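You operate a simulated robot arm through the tools that you are given. There is no shell and no other tool. Be economical: measure what you need, move in short steps, check, and stop when the job is done.

Carry out the task below with a simulated two-armed robot. There is one attempt and no reset: what you move stays moved.

## Task
Put the round teal tub on the top of the green sack stack away on the shelf under the two drawers. Put the teal spanner on the top of the green sack stack away on the spanner end of the gripper bench. Take the scoop and put it on the shelf under the funnel bench. Shut the orange cover. Fetch the orange spanner and set it on the top of the film bench. Fetch the funnel marked "72" from the top of the film bench and set it on the shelf of the film bench. Put the grey brush from the top of the short load on the shelf of the film bench. Do these in any order. Set down upright: teal spanner.

It is judged by the outcome, as a careful person would: the job done as asked, and still so three seconds after it is handed in. It fails if anything else is knocked over, pushed out of place, dropped, spilled or broken. A push-on lid holds only when it is set on centred and level and pressed home; a screw cap is set on level and turned clockwise until tight.

## Robot
Two 7-joint arms with two-finger parallel grippers on one trunk, on a base that drives. Base frame: it is fixed to the floor where the robot stands at the start and does not move with it; the origin is under the middle of the robot, x ahead of it, y to its left, z up. Units: m, degrees, N and s.
The left shoulder is at the start at [0.06, 0.189, 1.153], the right one opposite. With the tool pointing down near the work surface each hand reaches from about 0.1 to 0.6 m from the robot's upright axis, wherever it stands, measured 20 degrees to its own side. Places, roughly: brush [-5, -12.25, 0.75]; funnel [-6.5, -12, 0.75]; orange cover [0.4, -10.9, 0.9]; orange spanner [-4.75, -12.5, 0.75]; round teal tub (12x13x8 cm) [0.5, -0.1, 0.8]; scoop (6x15x5 cm) [0.5, 1.2, 0.8]; shelf of the film bench [-6.5, -12.2, 0.3]; shelf under the funnel bench [0.5, 1.4, 0.2]; shelf under the two drawers [0.5, -9.8, 0.2]; spanner end of the gripper bench (29x13 cm) [-4.72, -0.84, 0.86]; teal spanner [0.5, 0, 0.75]; top of the film bench [-6.5, -12.2, 0.8]. Payload 3.43 kg a hand.
Tool frame (each hand has its own): the origin (TCP) lies between the finger pads and is the grasp point; the fingertips stand 0.03 m ahead of it; z points along the fingers, y is the line along which they close. Largest opening 0.094 m; finger width 0.028, thickness 0.01; the body of the gripper, 0.05 by 0.096 m, starts 0.055 m behind the TCP.
Orientation is that of the tool frame in the base frame, as [roll, pitch, yaw] about the fixed x, y, z axes, in that order (R = Rz(yaw) Ry(pitch) Rx(roll)). With the fingers straight down and closing along the base's y, the tool's x points along the base's -x, its y along +y and its z along -z.

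## Interface
- The arms move only by the tool play_rows. It takes "left_deltas", "right_deltas" or both (then of equal length, played together; a hand with none holds still); each is a list of rows, each a list of 2 entries, a list of its own where there are three numbers: the shift along the tool's x, y, z in m, then the turn, a rotation vector about the tool's x, y, z in degrees. In form: [[[x, y, z], [rx, ry, rz]], ...]. A call has 1 to 8 rows; each row shifts and turns the commanded pose from where the row before left it, along the tool's axes as they then stand. "left_grip" and "right_grip" are, for a hand that has rows, the opening, from 0 (shut) to 1 (fully open), set as the call begins (left out, the last holds). A row lasts 0.2 s, in which the tool goes at most 0.05 m and 8.6 degrees; a call with a longer step from one row to the next is refused whole, and so is a gripper value outside its range. Where a pose cannot be reached the arm comes as near as it can. A force on the tool above 40 N (or 10 N above the force at the start of the call, whichever is more), or a blocked arm, ends the call early, and 0.2 s more pass. The fingers move at their own pace (about 0.153 m/s each) and stop on an object; they squeeze with about 25 N. The grip force told is the motor's: it shows also when the fingers shut on nothing. Time passes only in rows, and 0.2 s behind the last, so rows that do not move let the fingers close. The reply holds the time, the measured pose of the TCP, the force on the tool along the base axes, the opening and the grip force, in the units named above and with some noise, with the torque about the TCP (base axes, N m) and any sound that the robot's microphone picked up.
- Cameras (640 x 400 px; columns grow to the right, rows downward): "scene" is now at [0.0128, 0.0099, 1.6924]; the picture's right is [0.09, -1.00, 0.00], its down [-0.82, -0.08, -0.56] and it looks along [0.56, 0.05, -0.83] (base axes); focal length 256 px, centre (320, 200). "left" rides on the left gripper at [0.076, -0.014, -0.102] in its tool frame; the picture's right is [0.18, 0.98, 0.00], its down [-0.75, 0.14, -0.64] and it looks along [-0.63, 0.12, 0.77] (tool axes); focal length 243 px, centre (320, 200). "right" rides on the right gripper at [0.076, 0.014, -0.102] in its tool frame; the picture's right is [-0.18, 0.98, 0.00], its down [-0.75, -0.14, -0.64] and it looks along [-0.63, -0.12, 0.77] (tool axes); focal length 243 px, centre (320, 200). There is no depth. A picture from a camera that has moved, and an enlarged one, comes with that camera's place and axes in the base frame and with its lens.
- snapshot(camera): a new picture of that camera. No time passes.
- raise_lower(by): slides the trunk up (or, below 0, down) by that many m; the arms and the scene camera ride with it, the base frame stays. It gives what a move gives, with no picture.
- base_move(legs): drives the robot by 1 to 6 legs, each [ahead, left, turn to the left] in m, m and degrees, along the robot's own axes; the way and the turn of a leg run together, so that a leg with both is an arc; at most 1.5 m and 180 degrees a leg. The arms and the cameras ride along, it lands a little off, and it stops where it bumps. It gives what a move gives.
- head_to(pan, tilt): turns the head with the scene camera to pan (to the left, within 86 degrees either way) and tilt (down, from -29 to 69), counted from straight ahead of the robot. It gives what a move gives.
- close_up(camera, box): a new picture of the part [left, top, right, bottom] of that camera's present view, enlarged. No time passes.
- close_job(): hands the job in; it is judged then, once.

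Work in short steps. Places have to be worked out from the pictures, the camera data and where the tool is seen: move nearer, look again, correct. Check each grasp and each placing, and mend what went wrong. You have 196 turns and 184 pictures in all, those below and enlarged ones among them. Open the grippers and draw the arms clear of the work before you hand the job in, unless the task says otherwise; then end with one line.

The tools are called after "Call:" as name(argument=value, ...) on one line, values as JSON. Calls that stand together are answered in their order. play_rows: Moves the arms, as the interface text tells. Its arguments: {"type":"object","properties":{"left_deltas":{"type":"array"},"left_grip":{"type":"number"},"right_deltas":{"type":"array"},"right_grip":{"type":"number"}},"required":[]} The other tools are called the same way: raise_lower (by) slides the trunk up or down; base_move (legs) drives the base; head_to (pan, tilt) turns the head that bears the scene camera; snapshot (camera) takes a picture; close_up (camera, box) takes an enlarged picture of a part of a camera's view; close_job () hands the job in.

At the start:

```text
time: 0.0
left_tcp_pos: [0.3798, 0.1619, 1.0287]
left_ee_rot: [-179.9, -0.1, -180.0]
left_force: [0.6, 0.3, -0.9]
left_torque: [0.0, 0.01, -0.02]
left_finger_gap: 0.094
left_grasp_force: 0.0
right_tcp_pos: [0.3198, -0.141, 1.0494]
right_ee_rot: [-180.0, 0.0, 180.0]
right_force: [0.5, -0.4, -0.6]
right_torque: [-0.01, 0.02, -0.01]
right_finger_gap: 0.094
right_grasp_force: 0.1
trunk travel left (down, up): [-0.825, 0.165]
robot x, y, heading: [-0.0008, 0.0005, -0.1]
head pan, tilt: [5.3, 55.7]
```

scene: 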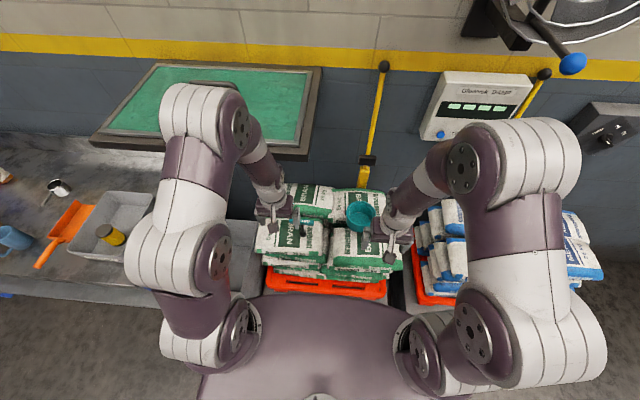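
right: 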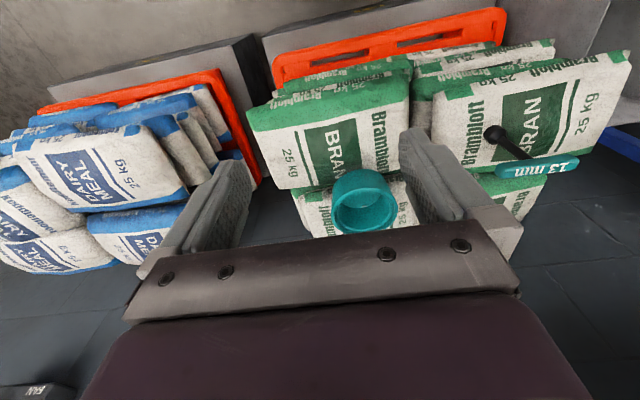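
left: 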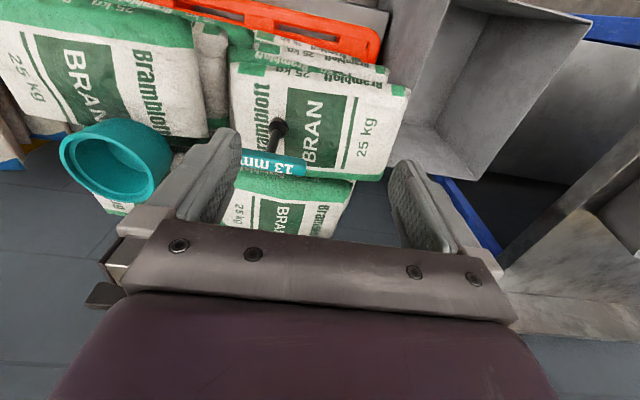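

I'll look closer at the tub and spanner on the sack stack first.

Call:
close_up(camera="left", box=[40, 80, 360, 280])

Call:
close_up(camera="right", box=[320, 60, 640, 260])

Call:
head_to(pan=60, tilt=40)

Call:
snapshot(camera="scene")

```text
2.00 times, centred on (200, 180) of left
camera zoom: at [0.3041, 0.1487, 1.131], right [-0.18, 0.98, 0.0], down [0.75, 0.14, 0.64], along [0.63, 0.12, -0.77], focal length 485 px, centre (560, 240)
```

zoom: 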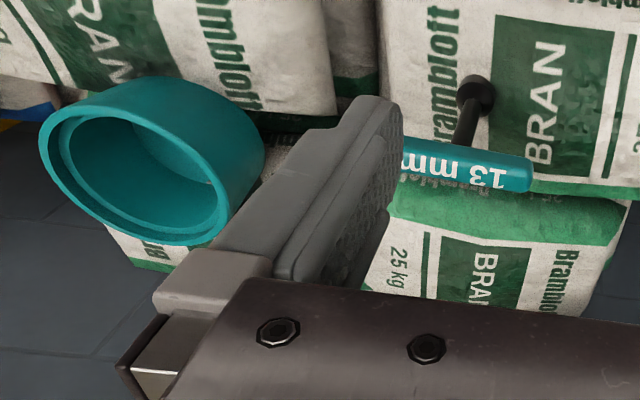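

```text
2.00 times, centred on (480, 160) of right
camera zoom: at [0.2434, -0.1266, 1.1511], right [0.18, 0.98, 0.0], down [0.75, -0.14, 0.64], along [0.63, -0.12, -0.77], focal length 485 px, centre (0, 280)
```

zoom: 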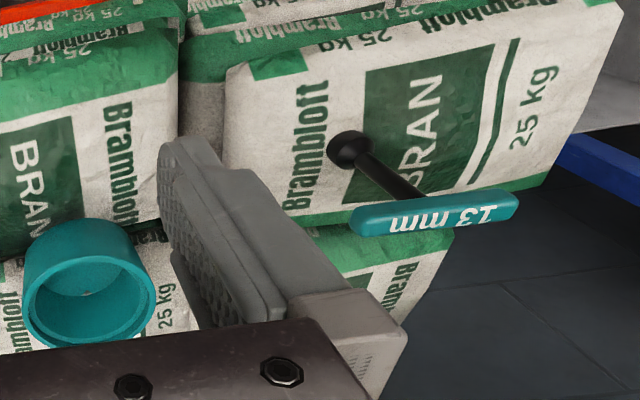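

```text
time: 1.2
left_tcp_pos: [0.3791, 0.1631, 1.0279]
left_ee_rot: [-179.9, 0.0, 180.0]
left_force: [-0.2, 0.7, 0.0]
left_torque: [0.0, 0.01, 0.0]
left_finger_gap: 0.0939
left_grasp_force: 0.0
right_tcp_pos: [0.3186, -0.1414, 1.051]
right_ee_rot: [180.0, 0.0, 180.0]
right_force: [0.1, 0.3, -0.2]
right_torque: [0.01, 0.0, 0.02]
right_finger_gap: 0.0939
right_grasp_force: 0.0
trunk travel left (down, up): [-0.825, 0.165]
robot x, y, heading: [0.0019, -0.0005, -0.2]
head pan, tilt: [60.0, 40.0]
```

```text
178 pictures are left
camera scene: at [-0.0157, 0.0769, 1.714], right [0.87, -0.5, 0.0], down [-0.32, -0.56, -0.77], along [0.38, 0.66, -0.64], focal length 256 px, centre (320, 200)
```

scene: 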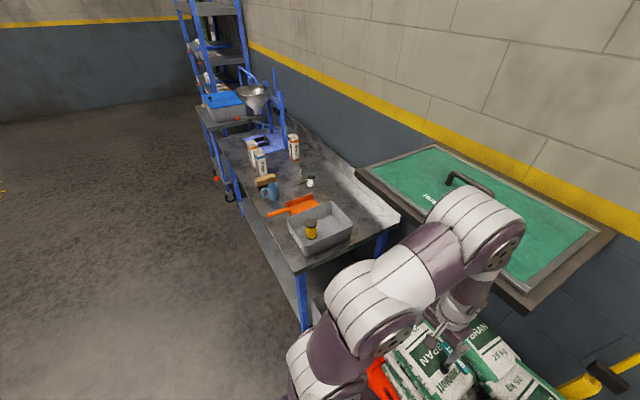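

The teal spanner is a T-handle standing on its socket (handle bar along y, ≈[0.455,0.112,0.887]). I'll do the scoop first: back off a little and drive left in front of the bench.

Call:
base_move(legs=[[-0.12, 0, 0], [0, 1.05, 0]])

Call:
head_to(pan=0, tilt=55)

Call:
snapshot(camera="scene")

Call:
snapshot(camera="right")

Call:
snapshot(camera="left")

```text
time: 7.5
left_tcp_pos: [0.2607, 1.213, 1.0277]
left_ee_rot: [-179.9, 0.0, -179.9]
left_force: [0.3, 0.3, -0.3]
left_torque: [-0.02, 0.02, 0.05]
left_finger_gap: 0.0939
left_grasp_force: 0.2
right_tcp_pos: [0.1999, 0.9085, 1.0498]
right_ee_rot: [180.0, -0.1, -180.0]
right_force: [0.4, -0.7, 0.2]
right_torque: [-0.02, 0.0, -0.03]
right_finger_gap: 0.094
right_grasp_force: 0.1
trunk travel left (down, up): [-0.825, 0.165]
robot x, y, heading: [-0.1191, 1.0479, 0.4]
head pan, tilt: [60.0, 40.0]
```

```text
time: 8.8
left_tcp_pos: [0.259, 1.2118, 1.0283]
left_ee_rot: [-179.9, 0.0, 180.0]
left_force: [0.0, -0.1, 0.3]
left_torque: [-0.01, -0.01, 0.0]
left_finger_gap: 0.0939
left_grasp_force: 0.0
right_tcp_pos: [0.1993, 0.9093, 1.0501]
right_ee_rot: [180.0, 0.0, -180.0]
right_force: [-0.3, 0.3, 0.1]
right_torque: [0.0, -0.01, 0.0]
right_finger_gap: 0.0941
right_grasp_force: 0.0
trunk travel left (down, up): [-0.825, 0.165]
robot x, y, heading: [-0.1174, 1.0457, 0.0]
head pan, tilt: [0.0, 55.0]
```

```text
177 pictures are left
camera scene: at [-0.1051, 1.0526, 1.6933], right [0.0, -1.0, 0.0], down [-0.82, 0.0, -0.57], along [0.57, 0.0, -0.82], focal length 256 px, centre (320, 200)
```

scene: 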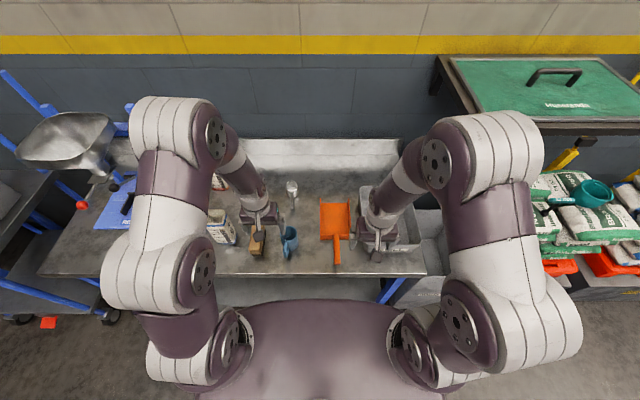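

```text
176 pictures are left
camera right: at [0.1245, 0.9226, 1.1512], right [0.18, 0.98, 0.0], down [0.75, -0.14, 0.64], along [0.63, -0.12, -0.77], focal length 243 px, centre (320, 200)
```

right: 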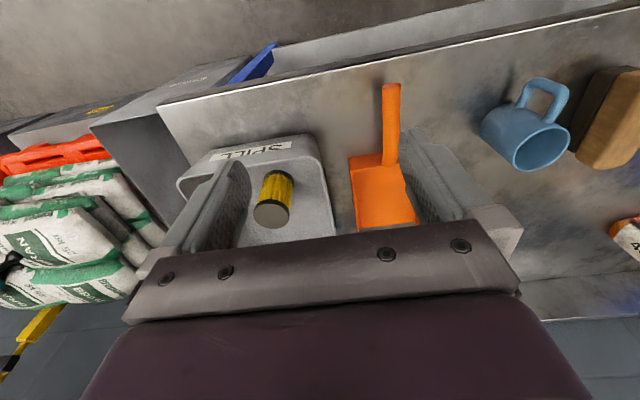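

```text
175 pictures are left
camera left: at [0.185, 1.198, 1.131], right [-0.18, 0.98, 0.0], down [0.75, 0.14, 0.64], along [0.63, 0.12, -0.77], focal length 243 px, centre (320, 200)
```

left: 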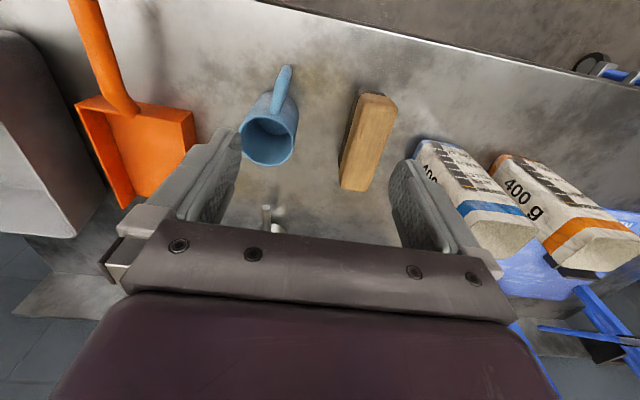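

Scoop handle is near [0.285,0.994,0.80], lying along x with the blade away. I'll bring the right hand above it, tilting the fingers forward ~45° so the same grasp serves for the low shelf.

Call:
play_rows(right_deltas=[[[-0.012, 0.021, 0.03], [0, 0, 0]], [[-0.012, 0.021, 0.03], [0, 0, 0]], [[-0.012, 0.021, 0.03], [0, 0, 0]], [[-0.012, 0.021, 0.03], [0, 0, 0]], [[0, 0, 0], [0, -8.5, 0]], [[0, 0, 0], [0, -8.5, 0]], [[0, 0, 0], [0, -8.5, 0]], [[0, 0, 0], [0, -8.5, 0]]], right_grip=0.6)

Call:
snapshot(camera="right")

Call:
snapshot(camera="scene")

```text
time: 10.6
left_tcp_pos: [0.2596, 1.2129, 1.0284]
left_ee_rot: [-179.9, 0.1, 179.9]
left_force: [-0.7, -1.0, -0.4]
left_torque: [0.04, 0.01, -0.01]
left_finger_gap: 0.0941
left_grasp_force: 0.1
right_tcp_pos: [0.247, 0.9863, 0.9297]
right_ee_rot: [-178.1, 30.2, -179.6]
right_force: [0.0, -0.5, 0.0]
right_torque: [0.0, 0.0, 0.02]
right_finger_gap: 0.0563
right_grasp_force: 0.0
right hand out of reach, approached as far as the arm can: row 7
trunk travel left (down, up): [-0.825, 0.165]
robot x, y, heading: [-0.1214, 1.0491, -0.0]
head pan, tilt: [0.0, 55.0]
```

```text
174 pictures are left
camera right: at [0.1297, 1.0033, 0.9784], right [0.17, 0.98, 0.07], down [0.33, -0.12, 0.94], along [0.93, -0.14, -0.34], focal length 243 px, centre (320, 200)
```

right: 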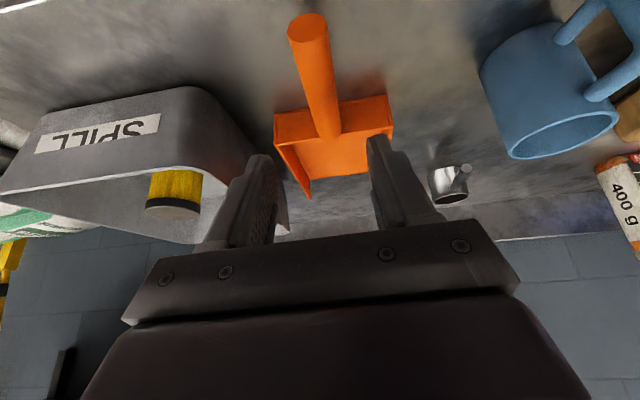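

```text
173 pictures are left
camera scene: at [-0.1069, 1.0523, 1.6933], right [0.0, -1.0, 0.0], down [-0.82, 0.0, -0.57], along [0.57, 0.0, -0.82], focal length 256 px, centre (320, 200)
```

scene: 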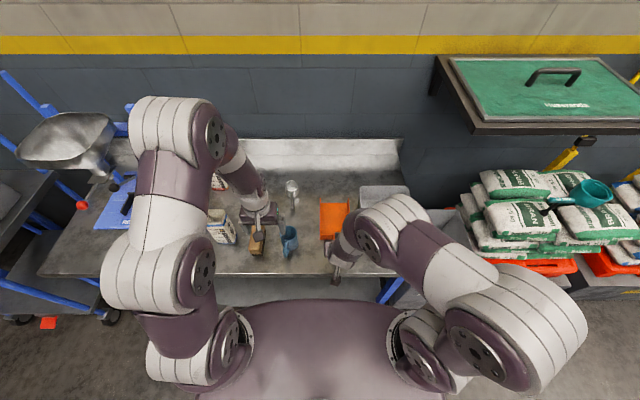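

The sizes don't fit: the orange object is ~28 cm long (a dustpan), while the scoop is 6x15x5 cm near [0.5,1.2], where a small silver item stands. I'll look at it closely.

Call:
close_up(camera="scene", box=[200, 160, 360, 260])

Call:
close_up(camera="right", box=[380, 100, 540, 220])

Call:
close_up(camera="left", box=[200, 140, 400, 240])

```text
4.00 times, centred on (280, 210) of scene
camera zoom: at [-0.1069, 1.0523, 1.6933], right [0.0, -1.0, 0.0], down [-0.82, 0.0, -0.57], along [0.57, 0.0, -0.82], focal length 1022 px, centre (480, 160)
```

zoom: 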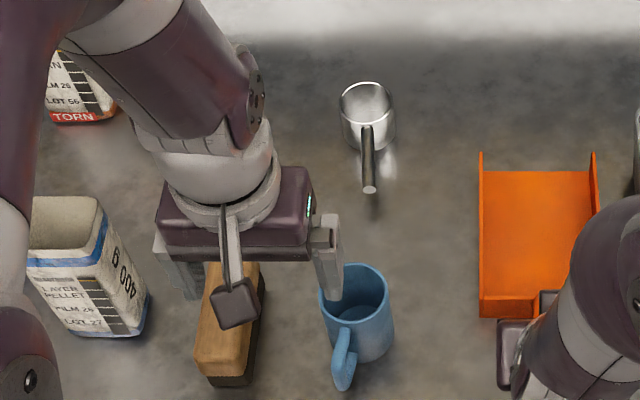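

```text
3.33 times, centred on (460, 160) of right
camera zoom: at [0.1297, 1.0033, 0.9784], right [0.17, 0.98, 0.07], down [0.33, -0.12, 0.94], along [0.93, -0.14, -0.34], focal length 809 px, centre (-147, 333)
```

zoom: 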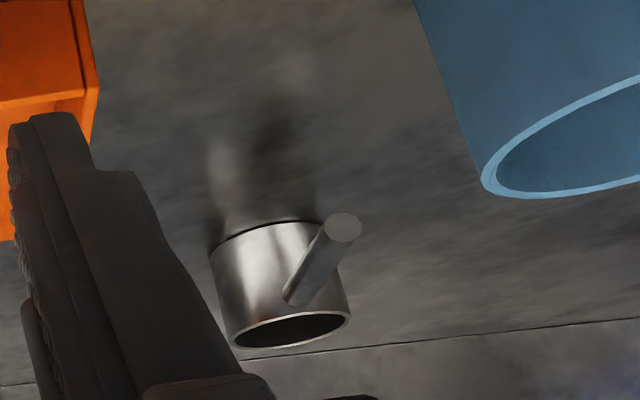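

```text
3.20 times, centred on (300, 190) of left
camera zoom: at [0.1839, 1.1979, 1.1314], right [-0.18, 0.98, 0.0], down [0.75, 0.14, 0.64], along [0.63, 0.12, -0.77], focal length 776 px, centre (384, 232)
```

zoom: 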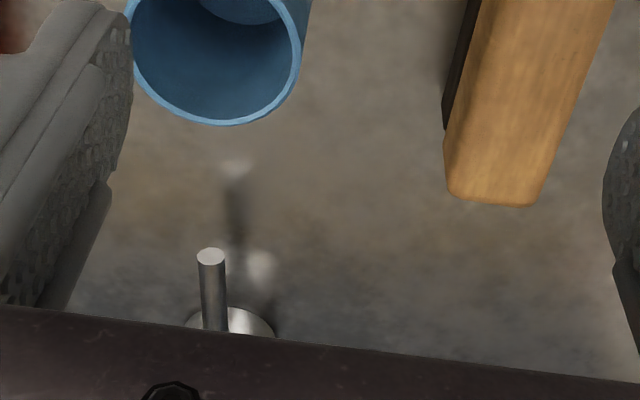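

The scoop is the steel cup with a rod handle: tip ≈[0.443,1.162,0.85], cup ≈[0.563,1.17]. I'll take the right hand back up and drive slightly forward to reach it with the left hand.

Call:
play_rows(right_deltas=[[[0, 0, -0.03], [0, 7.5, 0]], [[0, 0, -0.03], [0, 7.5, 0]], [[0, 0, -0.03], [0, 7.5, 0]], [[0, 0, -0.03], [0, 7.5, 0]], [[0, -0.04, -0.02], [0, 0, 0]], [[0, -0.04, 0], [0, 0, 0]]])

Call:
base_move(legs=[[0.1, 0, 0]])

Call:
snapshot(camera="left")

```text
time: 12.0
left_tcp_pos: [0.261, 1.2108, 1.0284]
left_ee_rot: [180.0, -0.1, -180.0]
left_force: [-0.1, 0.4, 0.0]
left_torque: [-0.01, 0.01, -0.01]
left_finger_gap: 0.0939
left_grasp_force: 0.1
right_tcp_pos: [0.2151, 0.9073, 1.0581]
right_ee_rot: [-176.9, 4.0, 179.4]
right_force: [0.4, -0.7, 0.5]
right_torque: [0.01, 0.0, 0.0]
right_finger_gap: 0.0563
right_grasp_force: 0.0
right hand out of reach, approached as far as the arm can: row 4
trunk travel left (down, up): [-0.825, 0.165]
robot x, y, heading: [-0.1201, 1.0485, 0.2]
head pan, tilt: [0.0, 55.0]
```

```text
time: 13.2
left_tcp_pos: [0.3612, 1.2119, 1.0287]
left_ee_rot: [-179.8, 0.0, 180.0]
left_force: [1.0, 0.0, -0.3]
left_torque: [-0.01, 0.01, 0.0]
left_finger_gap: 0.0941
left_grasp_force: 0.0
right_tcp_pos: [0.3166, 0.9066, 1.0582]
right_ee_rot: [-176.9, 4.0, 179.3]
right_force: [0.7, 0.0, -0.1]
right_torque: [0.01, -0.01, 0.01]
right_finger_gap: 0.0564
right_grasp_force: 0.1
trunk travel left (down, up): [-0.825, 0.165]
robot x, y, heading: [-0.0164, 1.0529, 0.3]
head pan, tilt: [0.0, 55.0]
```

```text
169 pictures are left
camera left: at [0.2867, 1.1977, 1.1312], right [-0.18, 0.98, 0.0], down [0.75, 0.14, 0.64], along [0.63, 0.12, -0.77], focal length 243 px, centre (320, 200)
```

left: 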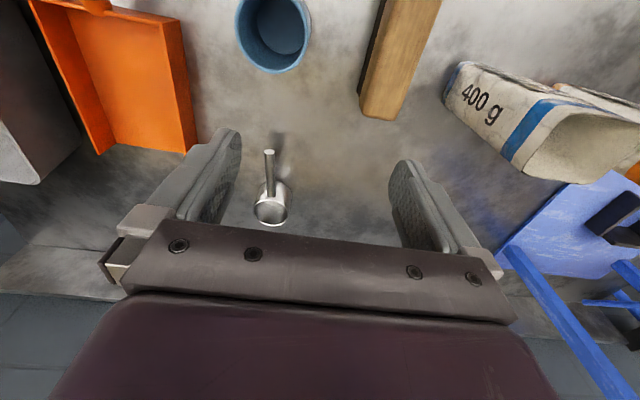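

Tip ≈[0.449,1.162,0.852], cup rim centre ≈[0.56,1.169,0.833]. I tilt the left hand 45° forward, then close in on the handle at x≈0.495.

Call:
play_rows(left_deltas=[[[0, 0, 0], [0, -7.5, 0]], [[0, 0, 0], [0, -7.5, 0]], [[0, 0, 0], [0, -7.5, 0]], [[0, 0, 0], [0, -7.5, 0]], [[0, 0, 0], [0, -7.5, 0]], [[0, 0, 0], [0, -7.5, 0]], [[0.0115, -0.016, 0.04], [0, 0, 0]], [[0.0115, -0.016, 0.04], [0, 0, 0]]], left_grip=0.6)

Call:
snapshot(camera="left")

```text
time: 14.9
left_tcp_pos: [0.4054, 1.1787, 0.9556]
left_ee_rot: [180.0, 45.0, 180.0]
left_force: [-0.6, 0.7, 0.7]
left_torque: [-0.01, -0.01, 0.01]
left_finger_gap: 0.0564
left_grasp_force: 0.0
left hand out of reach, approached as far as the arm can: row 4
right_tcp_pos: [0.3179, 0.9079, 1.0579]
right_ee_rot: [-177.0, 4.0, 179.4]
right_force: [-0.6, -0.1, 0.4]
right_torque: [0.03, 0.03, -0.01]
right_finger_gap: 0.0563
right_grasp_force: 0.1
trunk travel left (down, up): [-0.825, 0.165]
robot x, y, heading: [-0.0193, 1.0474, -0.2]
head pan, tilt: [0.0, 55.0]
```

```text
168 pictures are left
camera left: at [0.2803, 1.1643, 0.9742], right [-0.13, 0.98, -0.13], down [0.08, 0.14, 0.99], along [0.99, 0.12, -0.1], focal length 243 px, centre (320, 200)
```

left: 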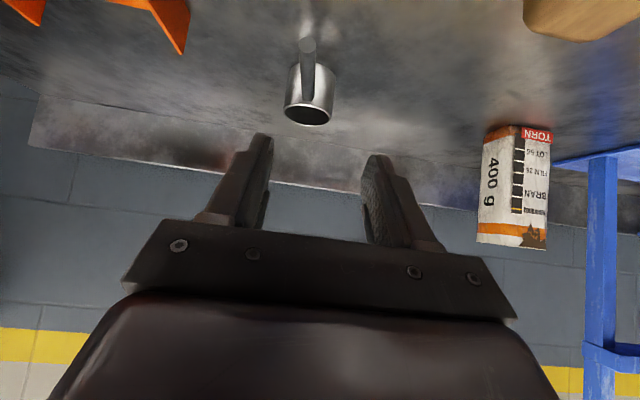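

Handle confirmed at z≈0.845, y≈1.163. Final advance, then close.

Call:
play_rows(left_deltas=[[[0.0035, -0.0037, 0.0354], [0, 0, 0]], [[0.0035, -0.0037, 0.0354], [0, 0, 0]], [[0.0035, -0.0037, 0.0354], [0, 0, 0]], [[0.0035, -0.0037, 0.0354], [0, 0, 0]]])

Call:
close_up(camera="left", box=[200, 50, 440, 250])

```text
time: 15.8
left_tcp_pos: [0.4792, 1.1655, 0.8777]
left_ee_rot: [-179.4, 45.9, -179.5]
left_force: [0.5, -1.0, 14.4]
left_torque: [-0.31, 1.95, 0.12]
left_finger_gap: 0.0564
left_grasp_force: 0.0
right_tcp_pos: [0.3162, 0.9056, 1.0584]
right_ee_rot: [-176.9, 4.2, 179.4]
right_force: [0.8, -0.8, 0.4]
right_torque: [0.01, -0.04, -0.01]
right_finger_gap: 0.0565
right_grasp_force: 0.1
trunk travel left (down, up): [-0.825, 0.165]
robot x, y, heading: [-0.0174, 1.0479, -0.3]
head pan, tilt: [0.0, 55.0]
stopped in row 4 (left hand): the force on the tool passed its limit at 54 N (the readings are from after the stop); the commanded pose is now the measured one
```

```text
2.00 times, centred on (320, 150) of left
camera zoom: at [0.3535, 1.1514, 0.8947], right [-0.13, 0.98, -0.14], down [0.06, 0.15, 0.99], along [0.99, 0.12, -0.08], focal length 485 px, centre (320, 300)
```

zoom: 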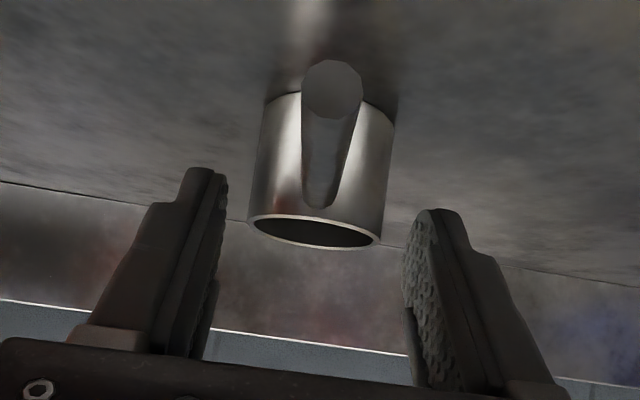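

Contact ~0.14 m behind the TCP: the back of the hand touched the mug (x≈0.34). Raise straight back along the approach and check the mug.

Call:
play_rows(left_deltas=[[[-0.02, 0, -0.02], [0, 0, 0]], [[-0.02, 0, -0.02], [0, 0, 0]]])

Call:
close_up(camera="scene", box=[200, 160, 400, 285])

Call:
snapshot(camera="right")

```text
time: 16.4
left_tcp_pos: [0.4773, 1.1672, 0.9328]
left_ee_rot: [-179.5, 45.8, -179.6]
left_force: [0.8, 0.6, 0.2]
left_torque: [0.01, -0.03, 0.01]
left_finger_gap: 0.0567
left_grasp_force: 0.1
right_tcp_pos: [0.317, 0.9078, 1.0573]
right_ee_rot: [-177.1, 4.1, 179.4]
right_force: [1.2, 0.2, 0.1]
right_torque: [0.0, 0.04, 0.02]
right_finger_gap: 0.0563
right_grasp_force: 0.1
trunk travel left (down, up): [-0.825, 0.165]
robot x, y, heading: [-0.0188, 1.0505, -0.2]
head pan, tilt: [0.0, 55.0]
```

```text
3.20 times, centred on (300, 222) of scene
camera zoom: at [-0.0044, 1.0521, 1.6932], right [0.0, -1.0, 0.0], down [-0.82, 0.0, -0.57], along [0.57, 0.0, -0.82], focal length 818 px, centre (384, 128)
```

zoom: 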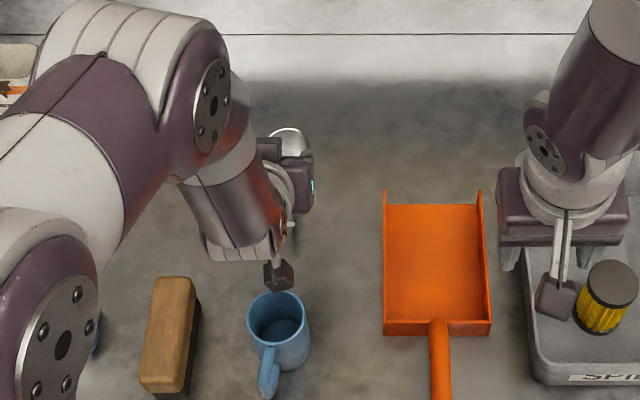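

```text
165 pictures are left
camera right: at [0.2329, 0.9277, 1.1531], right [0.2, 0.98, -0.04], down [0.7, -0.11, 0.7], along [0.68, -0.17, -0.71], focal length 243 px, centre (320, 200)
```

right: 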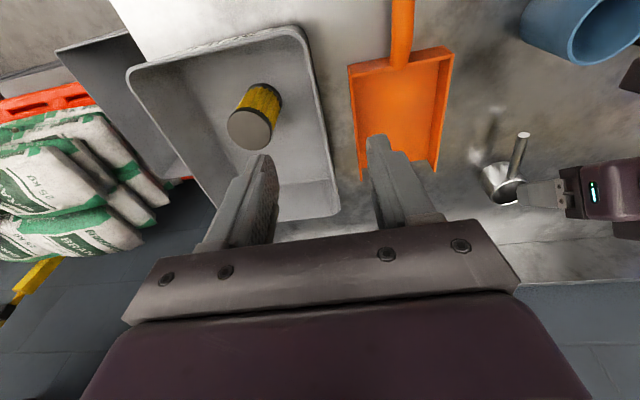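

The mug still stands; it was the camera stub that touched. I reduce the tilt to ~20° so the camera stays above the mug, then descend.

Call:
play_rows(left_deltas=[[[0, 0, 0], [0, 8.3, 0]], [[0, 0, 0], [0, 8.3, 0]], [[0, 0, 0], [0, 8.3, 0]], [[0.0048, -0.001, 0.0296], [0, 0, 0]], [[0.0048, -0.001, 0.0296], [0, 0, 0]], [[0.0048, -0.001, 0.0296], [0, 0, 0]]])

Call:
close_up(camera="left", box=[200, 50, 440, 250])

```text
time: 17.8
left_tcp_pos: [0.4958, 1.1633, 0.8428]
left_ee_rot: [-179.5, 20.8, -179.7]
left_force: [0.8, 0.1, -0.2]
left_torque: [0.01, 0.0, -0.01]
left_finger_gap: 0.0565
left_grasp_force: 0.1
right_tcp_pos: [0.3172, 0.9079, 1.0583]
right_ee_rot: [-177.0, 4.0, 179.4]
right_force: [0.1, 0.2, -0.3]
right_torque: [-0.01, -0.01, -0.02]
right_finger_gap: 0.0565
right_grasp_force: 0.1
trunk travel left (down, up): [-0.825, 0.165]
robot x, y, heading: [-0.0156, 1.0472, 0.1]
head pan, tilt: [0.0, 55.0]
```

```text
2.00 times, centred on (320, 150) of left
camera zoom: at [0.3894, 1.1498, 0.9123], right [-0.17, 0.98, -0.07], down [0.48, 0.15, 0.87], along [0.86, 0.12, -0.49], focal length 485 px, centre (320, 300)
```

zoom: 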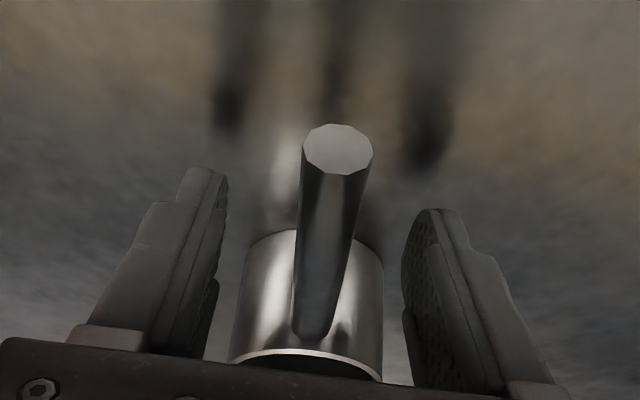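

Handle lies between the pads. Close, then lift.

Call:
play_rows(left_deltas=[[[0, 0, 0], [0, 0, 0]], [[0, 0, 0], [0, 0, 0]], [[0, 0, 0], [0, 0, 0]], [[0.01, 0, -0.03], [0, 0, 0]], [[0.01, 0, -0.03], [0, 0, 0]], [[0.01, 0, -0.03], [0, 0, 0]]], left_grip=0)

Call:
close_up(camera="left", box=[200, 50, 440, 250])

```text
time: 19.2
left_tcp_pos: [0.4346, 1.1635, 0.9196]
left_ee_rot: [-179.5, 20.9, -179.7]
left_force: [-0.3, 0.2, -1.5]
left_torque: [0.02, 0.0, 0.04]
left_finger_gap: 0.0172
left_grasp_force: 24.9
right_tcp_pos: [0.3157, 0.9076, 1.0586]
right_ee_rot: [-177.0, 4.1, 179.3]
right_force: [-0.6, -0.3, -1.0]
right_torque: [0.02, -0.02, -0.01]
right_finger_gap: 0.0564
right_grasp_force: 0.0
trunk travel left (down, up): [-0.825, 0.165]
robot x, y, heading: [-0.0142, 1.0522, -0.2]
head pan, tilt: [0.0, 55.0]
```

```text
2.00 times, centred on (320, 150) of left
camera zoom: at [0.3279, 1.1488, 0.9875], right [-0.17, 0.98, -0.07], down [0.47, 0.15, 0.87], along [0.86, 0.12, -0.49], focal length 485 px, centre (320, 300)
```

zoom: 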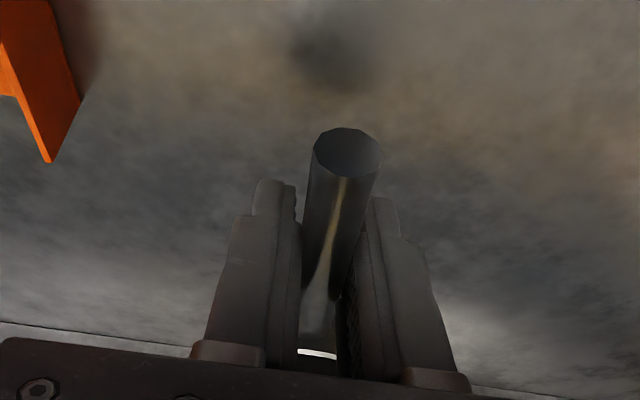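

Scoop held. Raise it clear of the mug, back away 0.55 m, lower the trunk and look at the shelf.

Call:
play_rows(left_deltas=[[[0.015, 0, -0.045], [0, 0, 0]], [[0.015, 0, -0.045], [0, 0, 0]]])

Call:
base_move(legs=[[-0.6, 0, 0]])

Call:
raise_lower(by=-0.6)

Call:
head_to(pan=0, tilt=35)

Call:
snapshot(camera="scene")

Call:
snapshot(camera="left")

```text
time: 19.8
left_tcp_pos: [0.3719, 1.1636, 0.9909]
left_ee_rot: [-179.7, 21.1, -179.8]
left_force: [-1.2, 0.3, -0.2]
left_torque: [-0.01, 0.01, -0.02]
left_finger_gap: 0.0172
left_grasp_force: 24.8
right_tcp_pos: [0.3149, 0.9078, 1.0582]
right_ee_rot: [-177.0, 4.1, 179.4]
right_force: [-0.6, 0.0, -0.3]
right_torque: [-0.03, -0.02, 0.02]
right_finger_gap: 0.0565
right_grasp_force: 0.1
trunk travel left (down, up): [-0.825, 0.165]
robot x, y, heading: [-0.0178, 1.0471, -0.2]
head pan, tilt: [0.0, 55.0]
```

```text
time: 23.2
left_tcp_pos: [-0.2195, 1.1635, 0.9901]
left_ee_rot: [-179.7, 20.9, -179.6]
left_force: [-0.1, -0.3, -0.8]
left_torque: [0.0, 0.01, -0.01]
left_finger_gap: 0.0174
left_grasp_force: 24.9
right_tcp_pos: [-0.2769, 0.907, 1.058]
right_ee_rot: [-176.9, 4.1, 179.4]
right_force: [-0.2, -0.4, 0.5]
right_torque: [-0.05, 0.02, 0.01]
right_finger_gap: 0.0564
right_grasp_force: 0.1
trunk travel left (down, up): [-0.825, 0.165]
robot x, y, heading: [-0.6139, 1.0474, 0.3]
head pan, tilt: [0.0, 55.0]
```

```text
refused: -0.6 is not a number from -0.4 to 0.4
```

```text
time: 24.0
left_tcp_pos: [-0.2201, 1.1638, 0.9902]
left_ee_rot: [-179.6, 21.0, -179.6]
left_force: [0.5, -1.6, -0.4]
left_torque: [-0.01, 0.02, -0.01]
left_finger_gap: 0.0171
left_grasp_force: 25.2
right_tcp_pos: [-0.2779, 0.9083, 1.0581]
right_ee_rot: [-177.0, 4.2, 179.5]
right_force: [0.5, 0.7, 0.5]
right_torque: [0.05, -0.01, 0.01]
right_finger_gap: 0.0561
right_grasp_force: 0.1
trunk travel left (down, up): [-0.825, 0.165]
robot x, y, heading: [-0.6113, 1.0484, 0.4]
head pan, tilt: [0.0, 35.0]
```

```text
162 pictures are left
camera scene: at [-0.5817, 1.052, 1.7215], right [0.0, -1.0, 0.0], down [-0.57, 0.0, -0.82], along [0.82, 0.0, -0.57], focal length 256 px, centre (320, 200)
```

scene: 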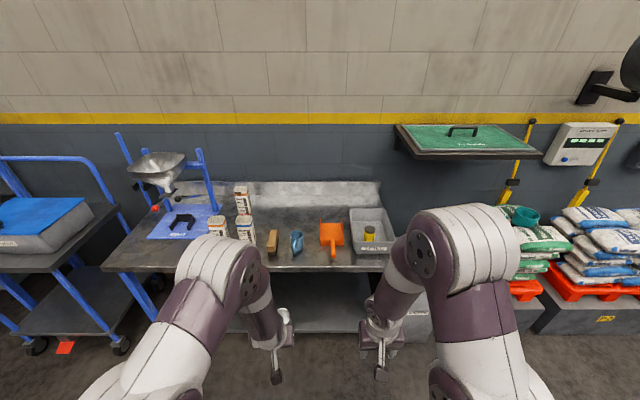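

```text
161 pictures are left
camera left: at [-0.3274, 1.1493, 1.0587], right [-0.18, 0.98, -0.07], down [0.47, 0.15, 0.87], along [0.86, 0.12, -0.49], focal length 243 px, centre (320, 200)
```

left: 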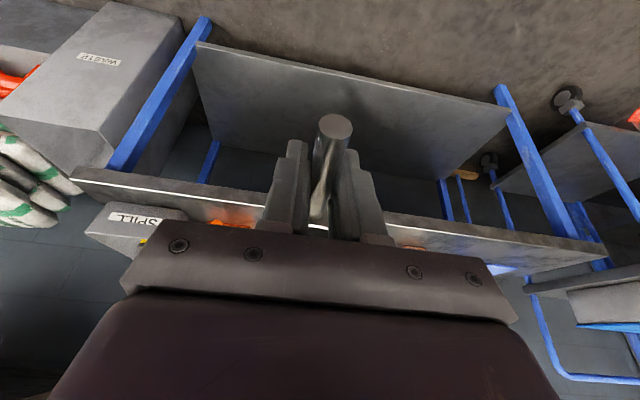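

The shelf below is empty and reaches out to x≈0.24. Lower the trunk in two steps.

Call:
raise_lower(by=-0.4)

Call:
raise_lower(by=-0.22)

Call:
snapshot(camera="scene")

Call:
snapshot(camera="right")

Call:
snapshot(camera="left")

```text
time: 27.8
left_tcp_pos: [-0.2204, 1.1631, 0.5891]
left_ee_rot: [-179.6, 20.9, -179.6]
left_force: [-0.3, 0.1, -1.2]
left_torque: [-0.02, 0.04, 0.03]
left_finger_gap: 0.0171
left_grasp_force: 25.6
right_tcp_pos: [-0.2778, 0.9064, 0.6581]
right_ee_rot: [-177.0, 4.1, 179.5]
right_force: [0.2, -0.1, 1.5]
right_torque: [-0.01, 0.02, 0.02]
right_finger_gap: 0.0565
right_grasp_force: 0.1
trunk travel left (down, up): [-0.425, 0.565]
robot x, y, heading: [-0.6105, 1.0462, 0.1]
head pan, tilt: [0.0, 35.0]
```

```text
time: 30.2
left_tcp_pos: [-0.2214, 1.164, 0.3694]
left_ee_rot: [-179.6, 20.9, -179.6]
left_force: [-0.6, 0.0, 0.1]
left_torque: [0.01, 0.02, -0.01]
left_finger_gap: 0.017
left_grasp_force: 24.6
right_tcp_pos: [-0.2783, 0.9073, 0.4383]
right_ee_rot: [-177.0, 4.1, 179.6]
right_force: [-0.5, 0.1, -1.3]
right_torque: [0.02, -0.01, 0.02]
right_finger_gap: 0.0563
right_grasp_force: 0.0
trunk travel left (down, up): [-0.205, 0.785]
robot x, y, heading: [-0.6118, 1.0472, -0.0]
head pan, tilt: [0.0, 35.0]
```

```text
160 pictures are left
camera scene: at [-0.5817, 1.052, 1.1016], right [0.0, -1.0, 0.0], down [-0.57, 0.0, -0.82], along [0.82, 0.0, -0.57], focal length 256 px, centre (320, 200)
```

scene: 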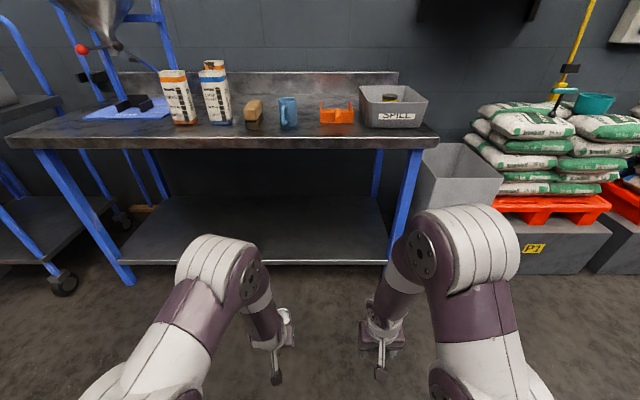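

```text
159 pictures are left
camera right: at [-0.3606, 0.9279, 0.533], right [0.2, 0.98, -0.04], down [0.7, -0.11, 0.7], along [0.68, -0.16, -0.71], focal length 243 px, centre (320, 200)
```

right: 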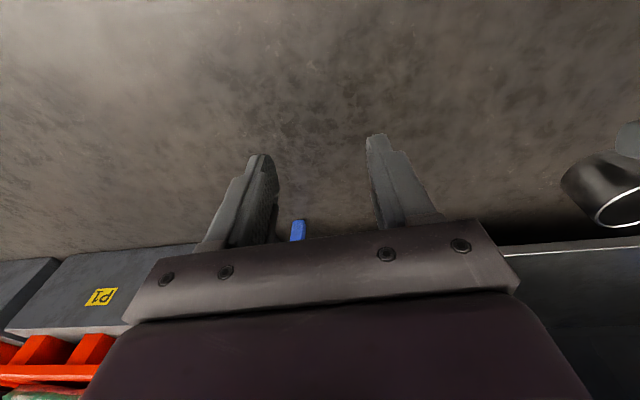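

```text
158 pictures are left
camera left: at [-0.3274, 1.1493, 0.4388], right [-0.18, 0.98, -0.07], down [0.47, 0.15, 0.87], along [0.86, 0.12, -0.49], focal length 243 px, centre (320, 200)
```

left: 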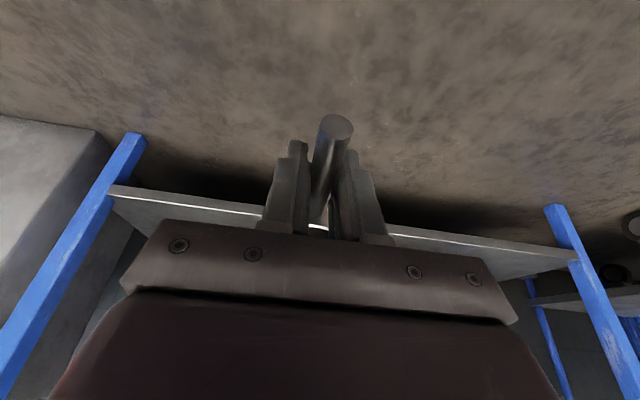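

Shelf edge ≈x 0.21, z≈0.21; bench underside ≈0.75. I extend the left arm forward so the elbow stays outside the bench, then lower slightly.

Call:
play_rows(left_deltas=[[[-0.0463, 0, 0.0176], [0, 0, 0]], [[-0.0463, 0, 0.0176], [0, 0, 0]], [[-0.0463, 0, 0.0176], [0, 0, 0]], [[-0.0463, 0, 0.0176], [0, 0, 0]]])

Call:
raise_lower(by=-0.04)

Call:
snapshot(camera="scene")

```text
time: 31.2
left_tcp_pos: [-0.0349, 1.1693, 0.3706]
left_ee_rot: [178.3, 21.2, 176.8]
left_force: [-1.7, -3.8, -0.9]
left_torque: [0.15, -0.05, 0.22]
left_finger_gap: 0.017
left_grasp_force: 25.0
left hand out of reach, approached as far as the arm can: row 3
right_tcp_pos: [-0.2766, 0.9077, 0.4371]
right_ee_rot: [-177.0, 4.1, 179.4]
right_force: [0.1, 0.6, 0.2]
right_torque: [-0.02, 0.02, -0.03]
right_finger_gap: 0.0562
right_grasp_force: 0.1
trunk travel left (down, up): [-0.205, 0.785]
robot x, y, heading: [-0.6141, 1.0449, -0.1]
head pan, tilt: [0.0, 35.0]
```

```text
time: 32.0
left_tcp_pos: [-0.0348, 1.1647, 0.3306]
left_ee_rot: [-179.6, 20.9, -179.6]
left_force: [0.2, 0.0, -0.7]
left_torque: [0.01, 0.03, -0.01]
left_finger_gap: 0.0172
left_grasp_force: 24.9
right_tcp_pos: [-0.2782, 0.9073, 0.3982]
right_ee_rot: [-176.9, 4.1, 179.4]
right_force: [-0.4, -0.4, -0.5]
right_torque: [0.04, 0.01, -0.03]
right_finger_gap: 0.0562
right_grasp_force: 0.1
trunk travel left (down, up): [-0.165, 0.825]
robot x, y, heading: [-0.6111, 1.0474, 0.1]
head pan, tilt: [0.0, 35.0]
```

```text
157 pictures are left
camera scene: at [-0.5817, 1.052, 1.0616], right [0.0, -1.0, 0.0], down [-0.57, 0.0, -0.82], along [0.82, 0.0, -0.57], focal length 256 px, centre (320, 200)
```

scene: 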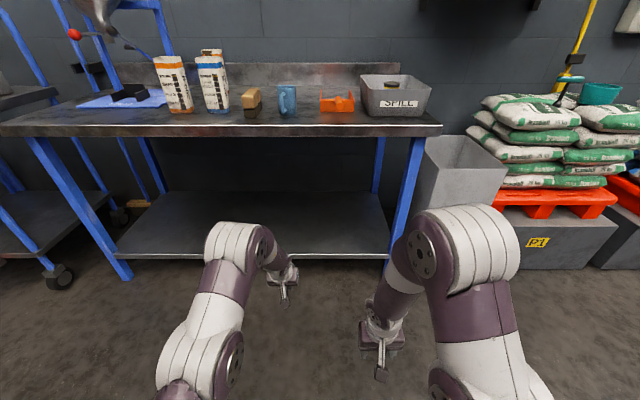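

Elbow will end at x≈0.15, still outside the bench edge. Drive 0.34 m forward to bring the scoop over the shelf.

Call:
base_move(legs=[[0.34, 0, 0]])

Call:
snapshot(camera="scene")

Call:
snapshot(camera="left")

Call:
snapshot(camera="right")

```text
time: 34.2
left_tcp_pos: [0.3034, 1.1706, 0.3305]
left_ee_rot: [-179.6, 20.9, -179.3]
left_force: [-0.2, -0.3, -0.9]
left_torque: [0.0, 0.0, -0.01]
left_finger_gap: 0.017
left_grasp_force: 24.8
right_tcp_pos: [0.0631, 0.9111, 0.3985]
right_ee_rot: [-177.0, 4.1, 179.8]
right_force: [-1.0, -0.1, 0.1]
right_torque: [-0.03, -0.01, 0.01]
right_finger_gap: 0.0564
right_grasp_force: 0.0
trunk travel left (down, up): [-0.165, 0.825]
robot x, y, heading: [-0.2687, 1.0503, 0.6]
head pan, tilt: [0.0, 35.0]
```

```text
156 pictures are left
camera scene: at [-0.2416, 1.0536, 1.0616], right [0.01, -1.0, 0.0], down [-0.57, 0.0, -0.82], along [0.82, 0.01, -0.57], focal length 256 px, centre (320, 200)
```

scene: 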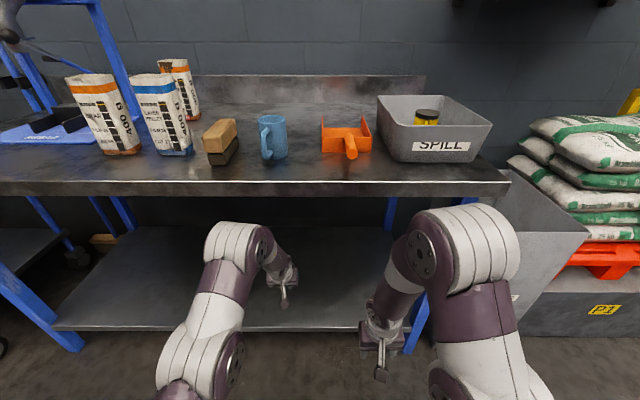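

```text
155 pictures are left
camera left: at [0.1974, 1.1554, 0.3997], right [-0.18, 0.98, -0.07], down [0.47, 0.15, 0.87], along [0.86, 0.12, -0.49], focal length 243 px, centre (320, 200)
```

left: 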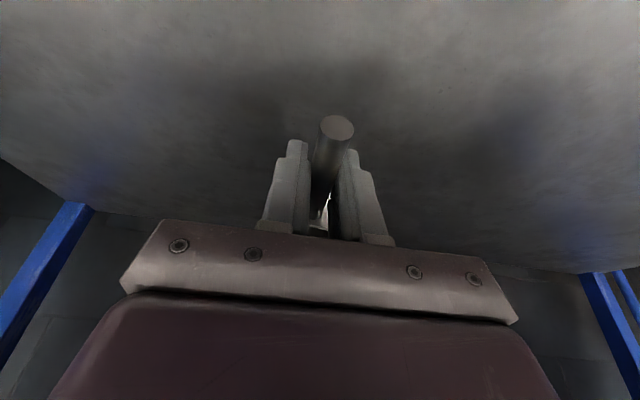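

```text
154 pictures are left
camera right: at [-0.0199, 0.9306, 0.493], right [0.19, 0.98, -0.04], down [0.71, -0.11, 0.7], along [0.68, -0.16, -0.71], focal length 243 px, centre (320, 200)
```

right: 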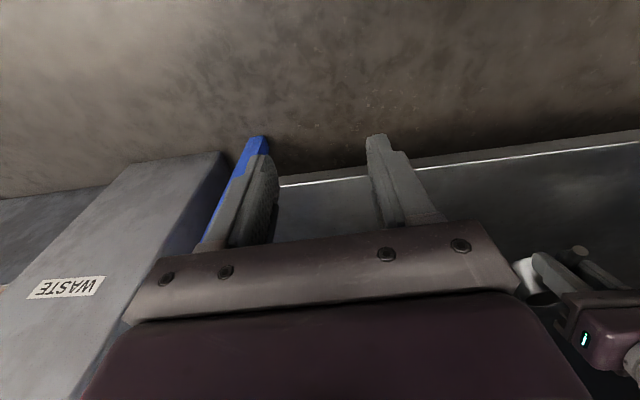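

Scoop is over the shelf. Lower 5 cm, watching the force.

Call:
play_rows(left_deltas=[[[0.00355, 0, 0.00935], [0, 0, 0]], [[0.00355, 0, 0.00935], [0, 0, 0]], [[0.00355, 0, 0.00935], [0, 0, 0]], [[0.00355, 0, 0.00935], [0, 0, 0]], [[0.00355, 0, 0.00935], [0, 0, 0]]])

Call:
close_up(camera="right", box=[480, 200, 640, 300])

```text
time: 35.4
left_tcp_pos: [0.3028, 1.1699, 0.2801]
left_ee_rot: [-179.6, 20.8, -179.3]
left_force: [-1.0, -0.2, 0.7]
left_torque: [0.01, 0.0, -0.02]
left_finger_gap: 0.0171
left_grasp_force: 25.2
right_tcp_pos: [0.0624, 0.9116, 0.3978]
right_ee_rot: [-177.0, 4.0, 179.8]
right_force: [0.3, -0.4, 0.3]
right_torque: [-0.01, 0.02, 0.02]
right_finger_gap: 0.0564
right_grasp_force: 0.0
trunk travel left (down, up): [-0.165, 0.825]
robot x, y, heading: [-0.2717, 1.0488, 0.3]
head pan, tilt: [0.0, 35.0]
```

```text
4.00 times, centred on (560, 250) of right
camera zoom: at [-0.0199, 0.9306, 0.493], right [0.19, 0.98, -0.04], down [0.71, -0.11, 0.7], along [0.68, -0.16, -0.71], focal length 970 px, centre (-640, 0)
```

zoom: 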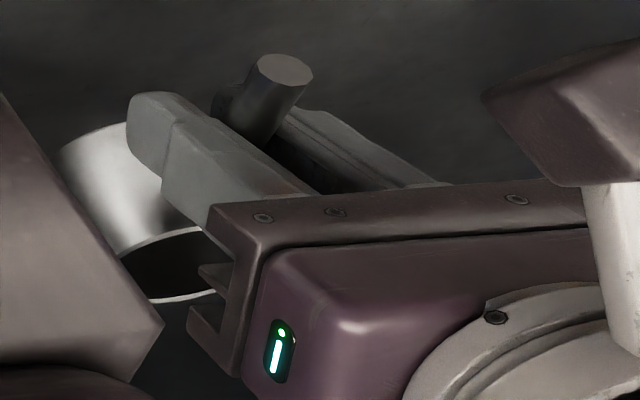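

Not yet touching. Lower in 5 mm rows.

Call:
play_rows(left_deltas=[[[0.0018, 0, 0.0047], [0, 0, 0]], [[0.0018, 0, 0.0047], [0, 0, 0]], [[0.0018, 0, 0.0047], [0, 0, 0]]])

```text
time: 36.2
left_tcp_pos: [0.3052, 1.1698, 0.265]
left_ee_rot: [-179.6, 20.9, -179.4]
left_force: [-0.1, -0.3, -0.4]
left_torque: [-0.04, 0.05, 0.04]
left_finger_gap: 0.0172
left_grasp_force: 24.8
right_tcp_pos: [0.0636, 0.9106, 0.3985]
right_ee_rot: [-177.0, 4.2, 179.8]
right_force: [0.4, -0.9, -0.5]
right_torque: [-0.02, -0.03, -0.02]
right_finger_gap: 0.0563
right_grasp_force: 0.0
trunk travel left (down, up): [-0.165, 0.825]
robot x, y, heading: [-0.2724, 1.0473, 0.4]
head pan, tilt: [0.0, 35.0]
```

Call:
play_rows(left_deltas=[[[0.0014, 0, 0.0037], [0, 0, 0]], [[0.0014, 0, 0.0037], [0, 0, 0]]])

Call:
close_up(camera="right", box=[480, 200, 640, 300])

```text
time: 36.8
left_tcp_pos: [0.3034, 1.1693, 0.2576]
left_ee_rot: [-179.8, 20.9, -179.4]
left_force: [0.4, 0.8, -0.3]
left_torque: [0.0, -0.04, 0.01]
left_finger_gap: 0.0171
left_grasp_force: 24.7
right_tcp_pos: [0.0627, 0.9098, 0.3985]
right_ee_rot: [-177.0, 4.1, 179.8]
right_force: [-0.1, -0.5, -0.4]
right_torque: [-0.03, -0.01, 0.03]
right_finger_gap: 0.0564
right_grasp_force: 0.0
trunk travel left (down, up): [-0.165, 0.825]
robot x, y, heading: [-0.2732, 1.0489, 0.1]
head pan, tilt: [0.0, 35.0]
```

```text
4.00 times, centred on (560, 250) of right
camera zoom: at [-0.0199, 0.9306, 0.493], right [0.19, 0.98, -0.04], down [0.71, -0.11, 0.7], along [0.68, -0.16, -0.71], focal length 970 px, centre (-640, 0)
```

zoom: 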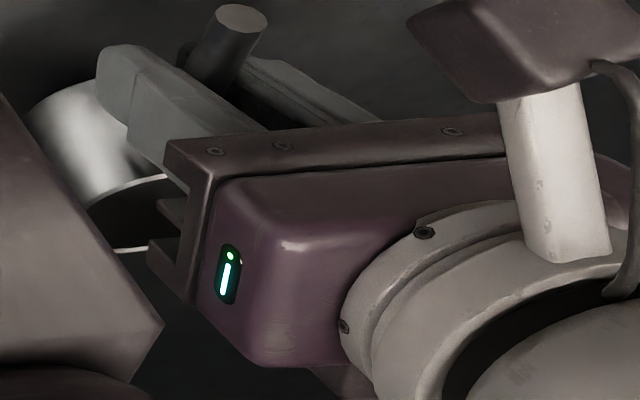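

Call:
play_rows(left_deltas=[[[0.0014, 0, 0.0037], [0, 0, 0]], [[0.0014, 0, 0.0037], [0, 0, 0]]])

Call:
play_rows(left_deltas=[[[0.0014, 0, 0.0037], [0, 0, 0]]])

```text
time: 37.4
left_tcp_pos: [0.3032, 1.1697, 0.2491]
left_ee_rot: [-179.7, 20.9, -179.4]
left_force: [0.3, 0.3, -0.8]
left_torque: [0.01, 0.05, 0.01]
left_finger_gap: 0.0172
left_grasp_force: 24.8
right_tcp_pos: [0.0632, 0.9105, 0.3981]
right_ee_rot: [-177.0, 4.2, 179.8]
right_force: [0.1, -0.6, -1.4]
right_torque: [-0.02, 0.01, -0.03]
right_finger_gap: 0.0565
right_grasp_force: 0.1
trunk travel left (down, up): [-0.165, 0.825]
robot x, y, heading: [-0.2689, 1.0512, 0.4]
head pan, tilt: [0.0, 35.0]
```

```text
time: 37.8
left_tcp_pos: [0.3054, 1.1707, 0.2467]
left_ee_rot: [-179.6, 20.9, -179.3]
left_force: [-0.1, -0.5, -0.5]
left_torque: [0.01, 0.05, -0.02]
left_finger_gap: 0.0171
left_grasp_force: 24.8
right_tcp_pos: [0.0632, 0.9101, 0.3979]
right_ee_rot: [-176.9, 4.1, 179.8]
right_force: [0.4, 0.9, 0.4]
right_torque: [0.04, -0.02, 0.01]
right_finger_gap: 0.0566
right_grasp_force: 0.0
trunk travel left (down, up): [-0.165, 0.825]
robot x, y, heading: [-0.2719, 1.0498, 0.6]
head pan, tilt: [0.0, 35.0]
```

Still no contact; keep lowering.

Call:
play_rows(left_deltas=[[[0.0014, 0, 0.0037], [0, 0, 0]], [[0.0014, 0, 0.0037], [0, 0, 0]]])

Call:
play_rows(left_deltas=[[[0.0014, 0, 0.0037], [0, 0, 0]], [[0.0014, 0, 0.0037], [0, 0, 0]]])

Call:
snapshot(camera="left")

```text
time: 38.4
left_tcp_pos: [0.3053, 1.1697, 0.238]
left_ee_rot: [-179.6, 20.9, -179.4]
left_force: [0.3, 0.1, -0.5]
left_torque: [0.01, 0.01, -0.01]
left_finger_gap: 0.017
left_grasp_force: 24.8
right_tcp_pos: [0.0628, 0.911, 0.3984]
right_ee_rot: [-177.0, 4.1, 179.8]
right_force: [0.3, 0.7, 0.1]
right_torque: [0.01, -0.02, -0.01]
right_finger_gap: 0.0563
right_grasp_force: 0.0
trunk travel left (down, up): [-0.165, 0.825]
robot x, y, heading: [-0.2719, 1.048, 0.7]
head pan, tilt: [0.0, 35.0]
```

```text
time: 39.0
left_tcp_pos: [0.3062, 1.1699, 0.2322]
left_ee_rot: [-179.6, 21.1, -179.3]
left_force: [-2.9, 1.2, 13.4]
left_torque: [-0.01, -0.37, 0.02]
left_finger_gap: 0.0171
left_grasp_force: 24.6
right_tcp_pos: [0.0626, 0.9111, 0.399]
right_ee_rot: [-177.1, 4.2, 179.8]
right_force: [-0.5, 0.0, -0.4]
right_torque: [0.03, 0.01, 0.04]
right_finger_gap: 0.0564
right_grasp_force: 0.0
trunk travel left (down, up): [-0.165, 0.825]
robot x, y, heading: [-0.268, 1.0499, 0.2]
head pan, tilt: [0.0, 35.0]
```

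```text
151 pictures are left
camera left: at [0.1981, 1.1541, 0.3008], right [-0.18, 0.98, -0.07], down [0.47, 0.15, 0.87], along [0.86, 0.12, -0.49], focal length 243 px, centre (320, 200)
```

left: 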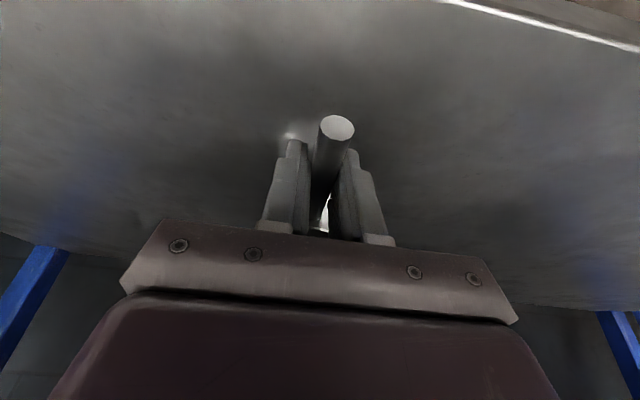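

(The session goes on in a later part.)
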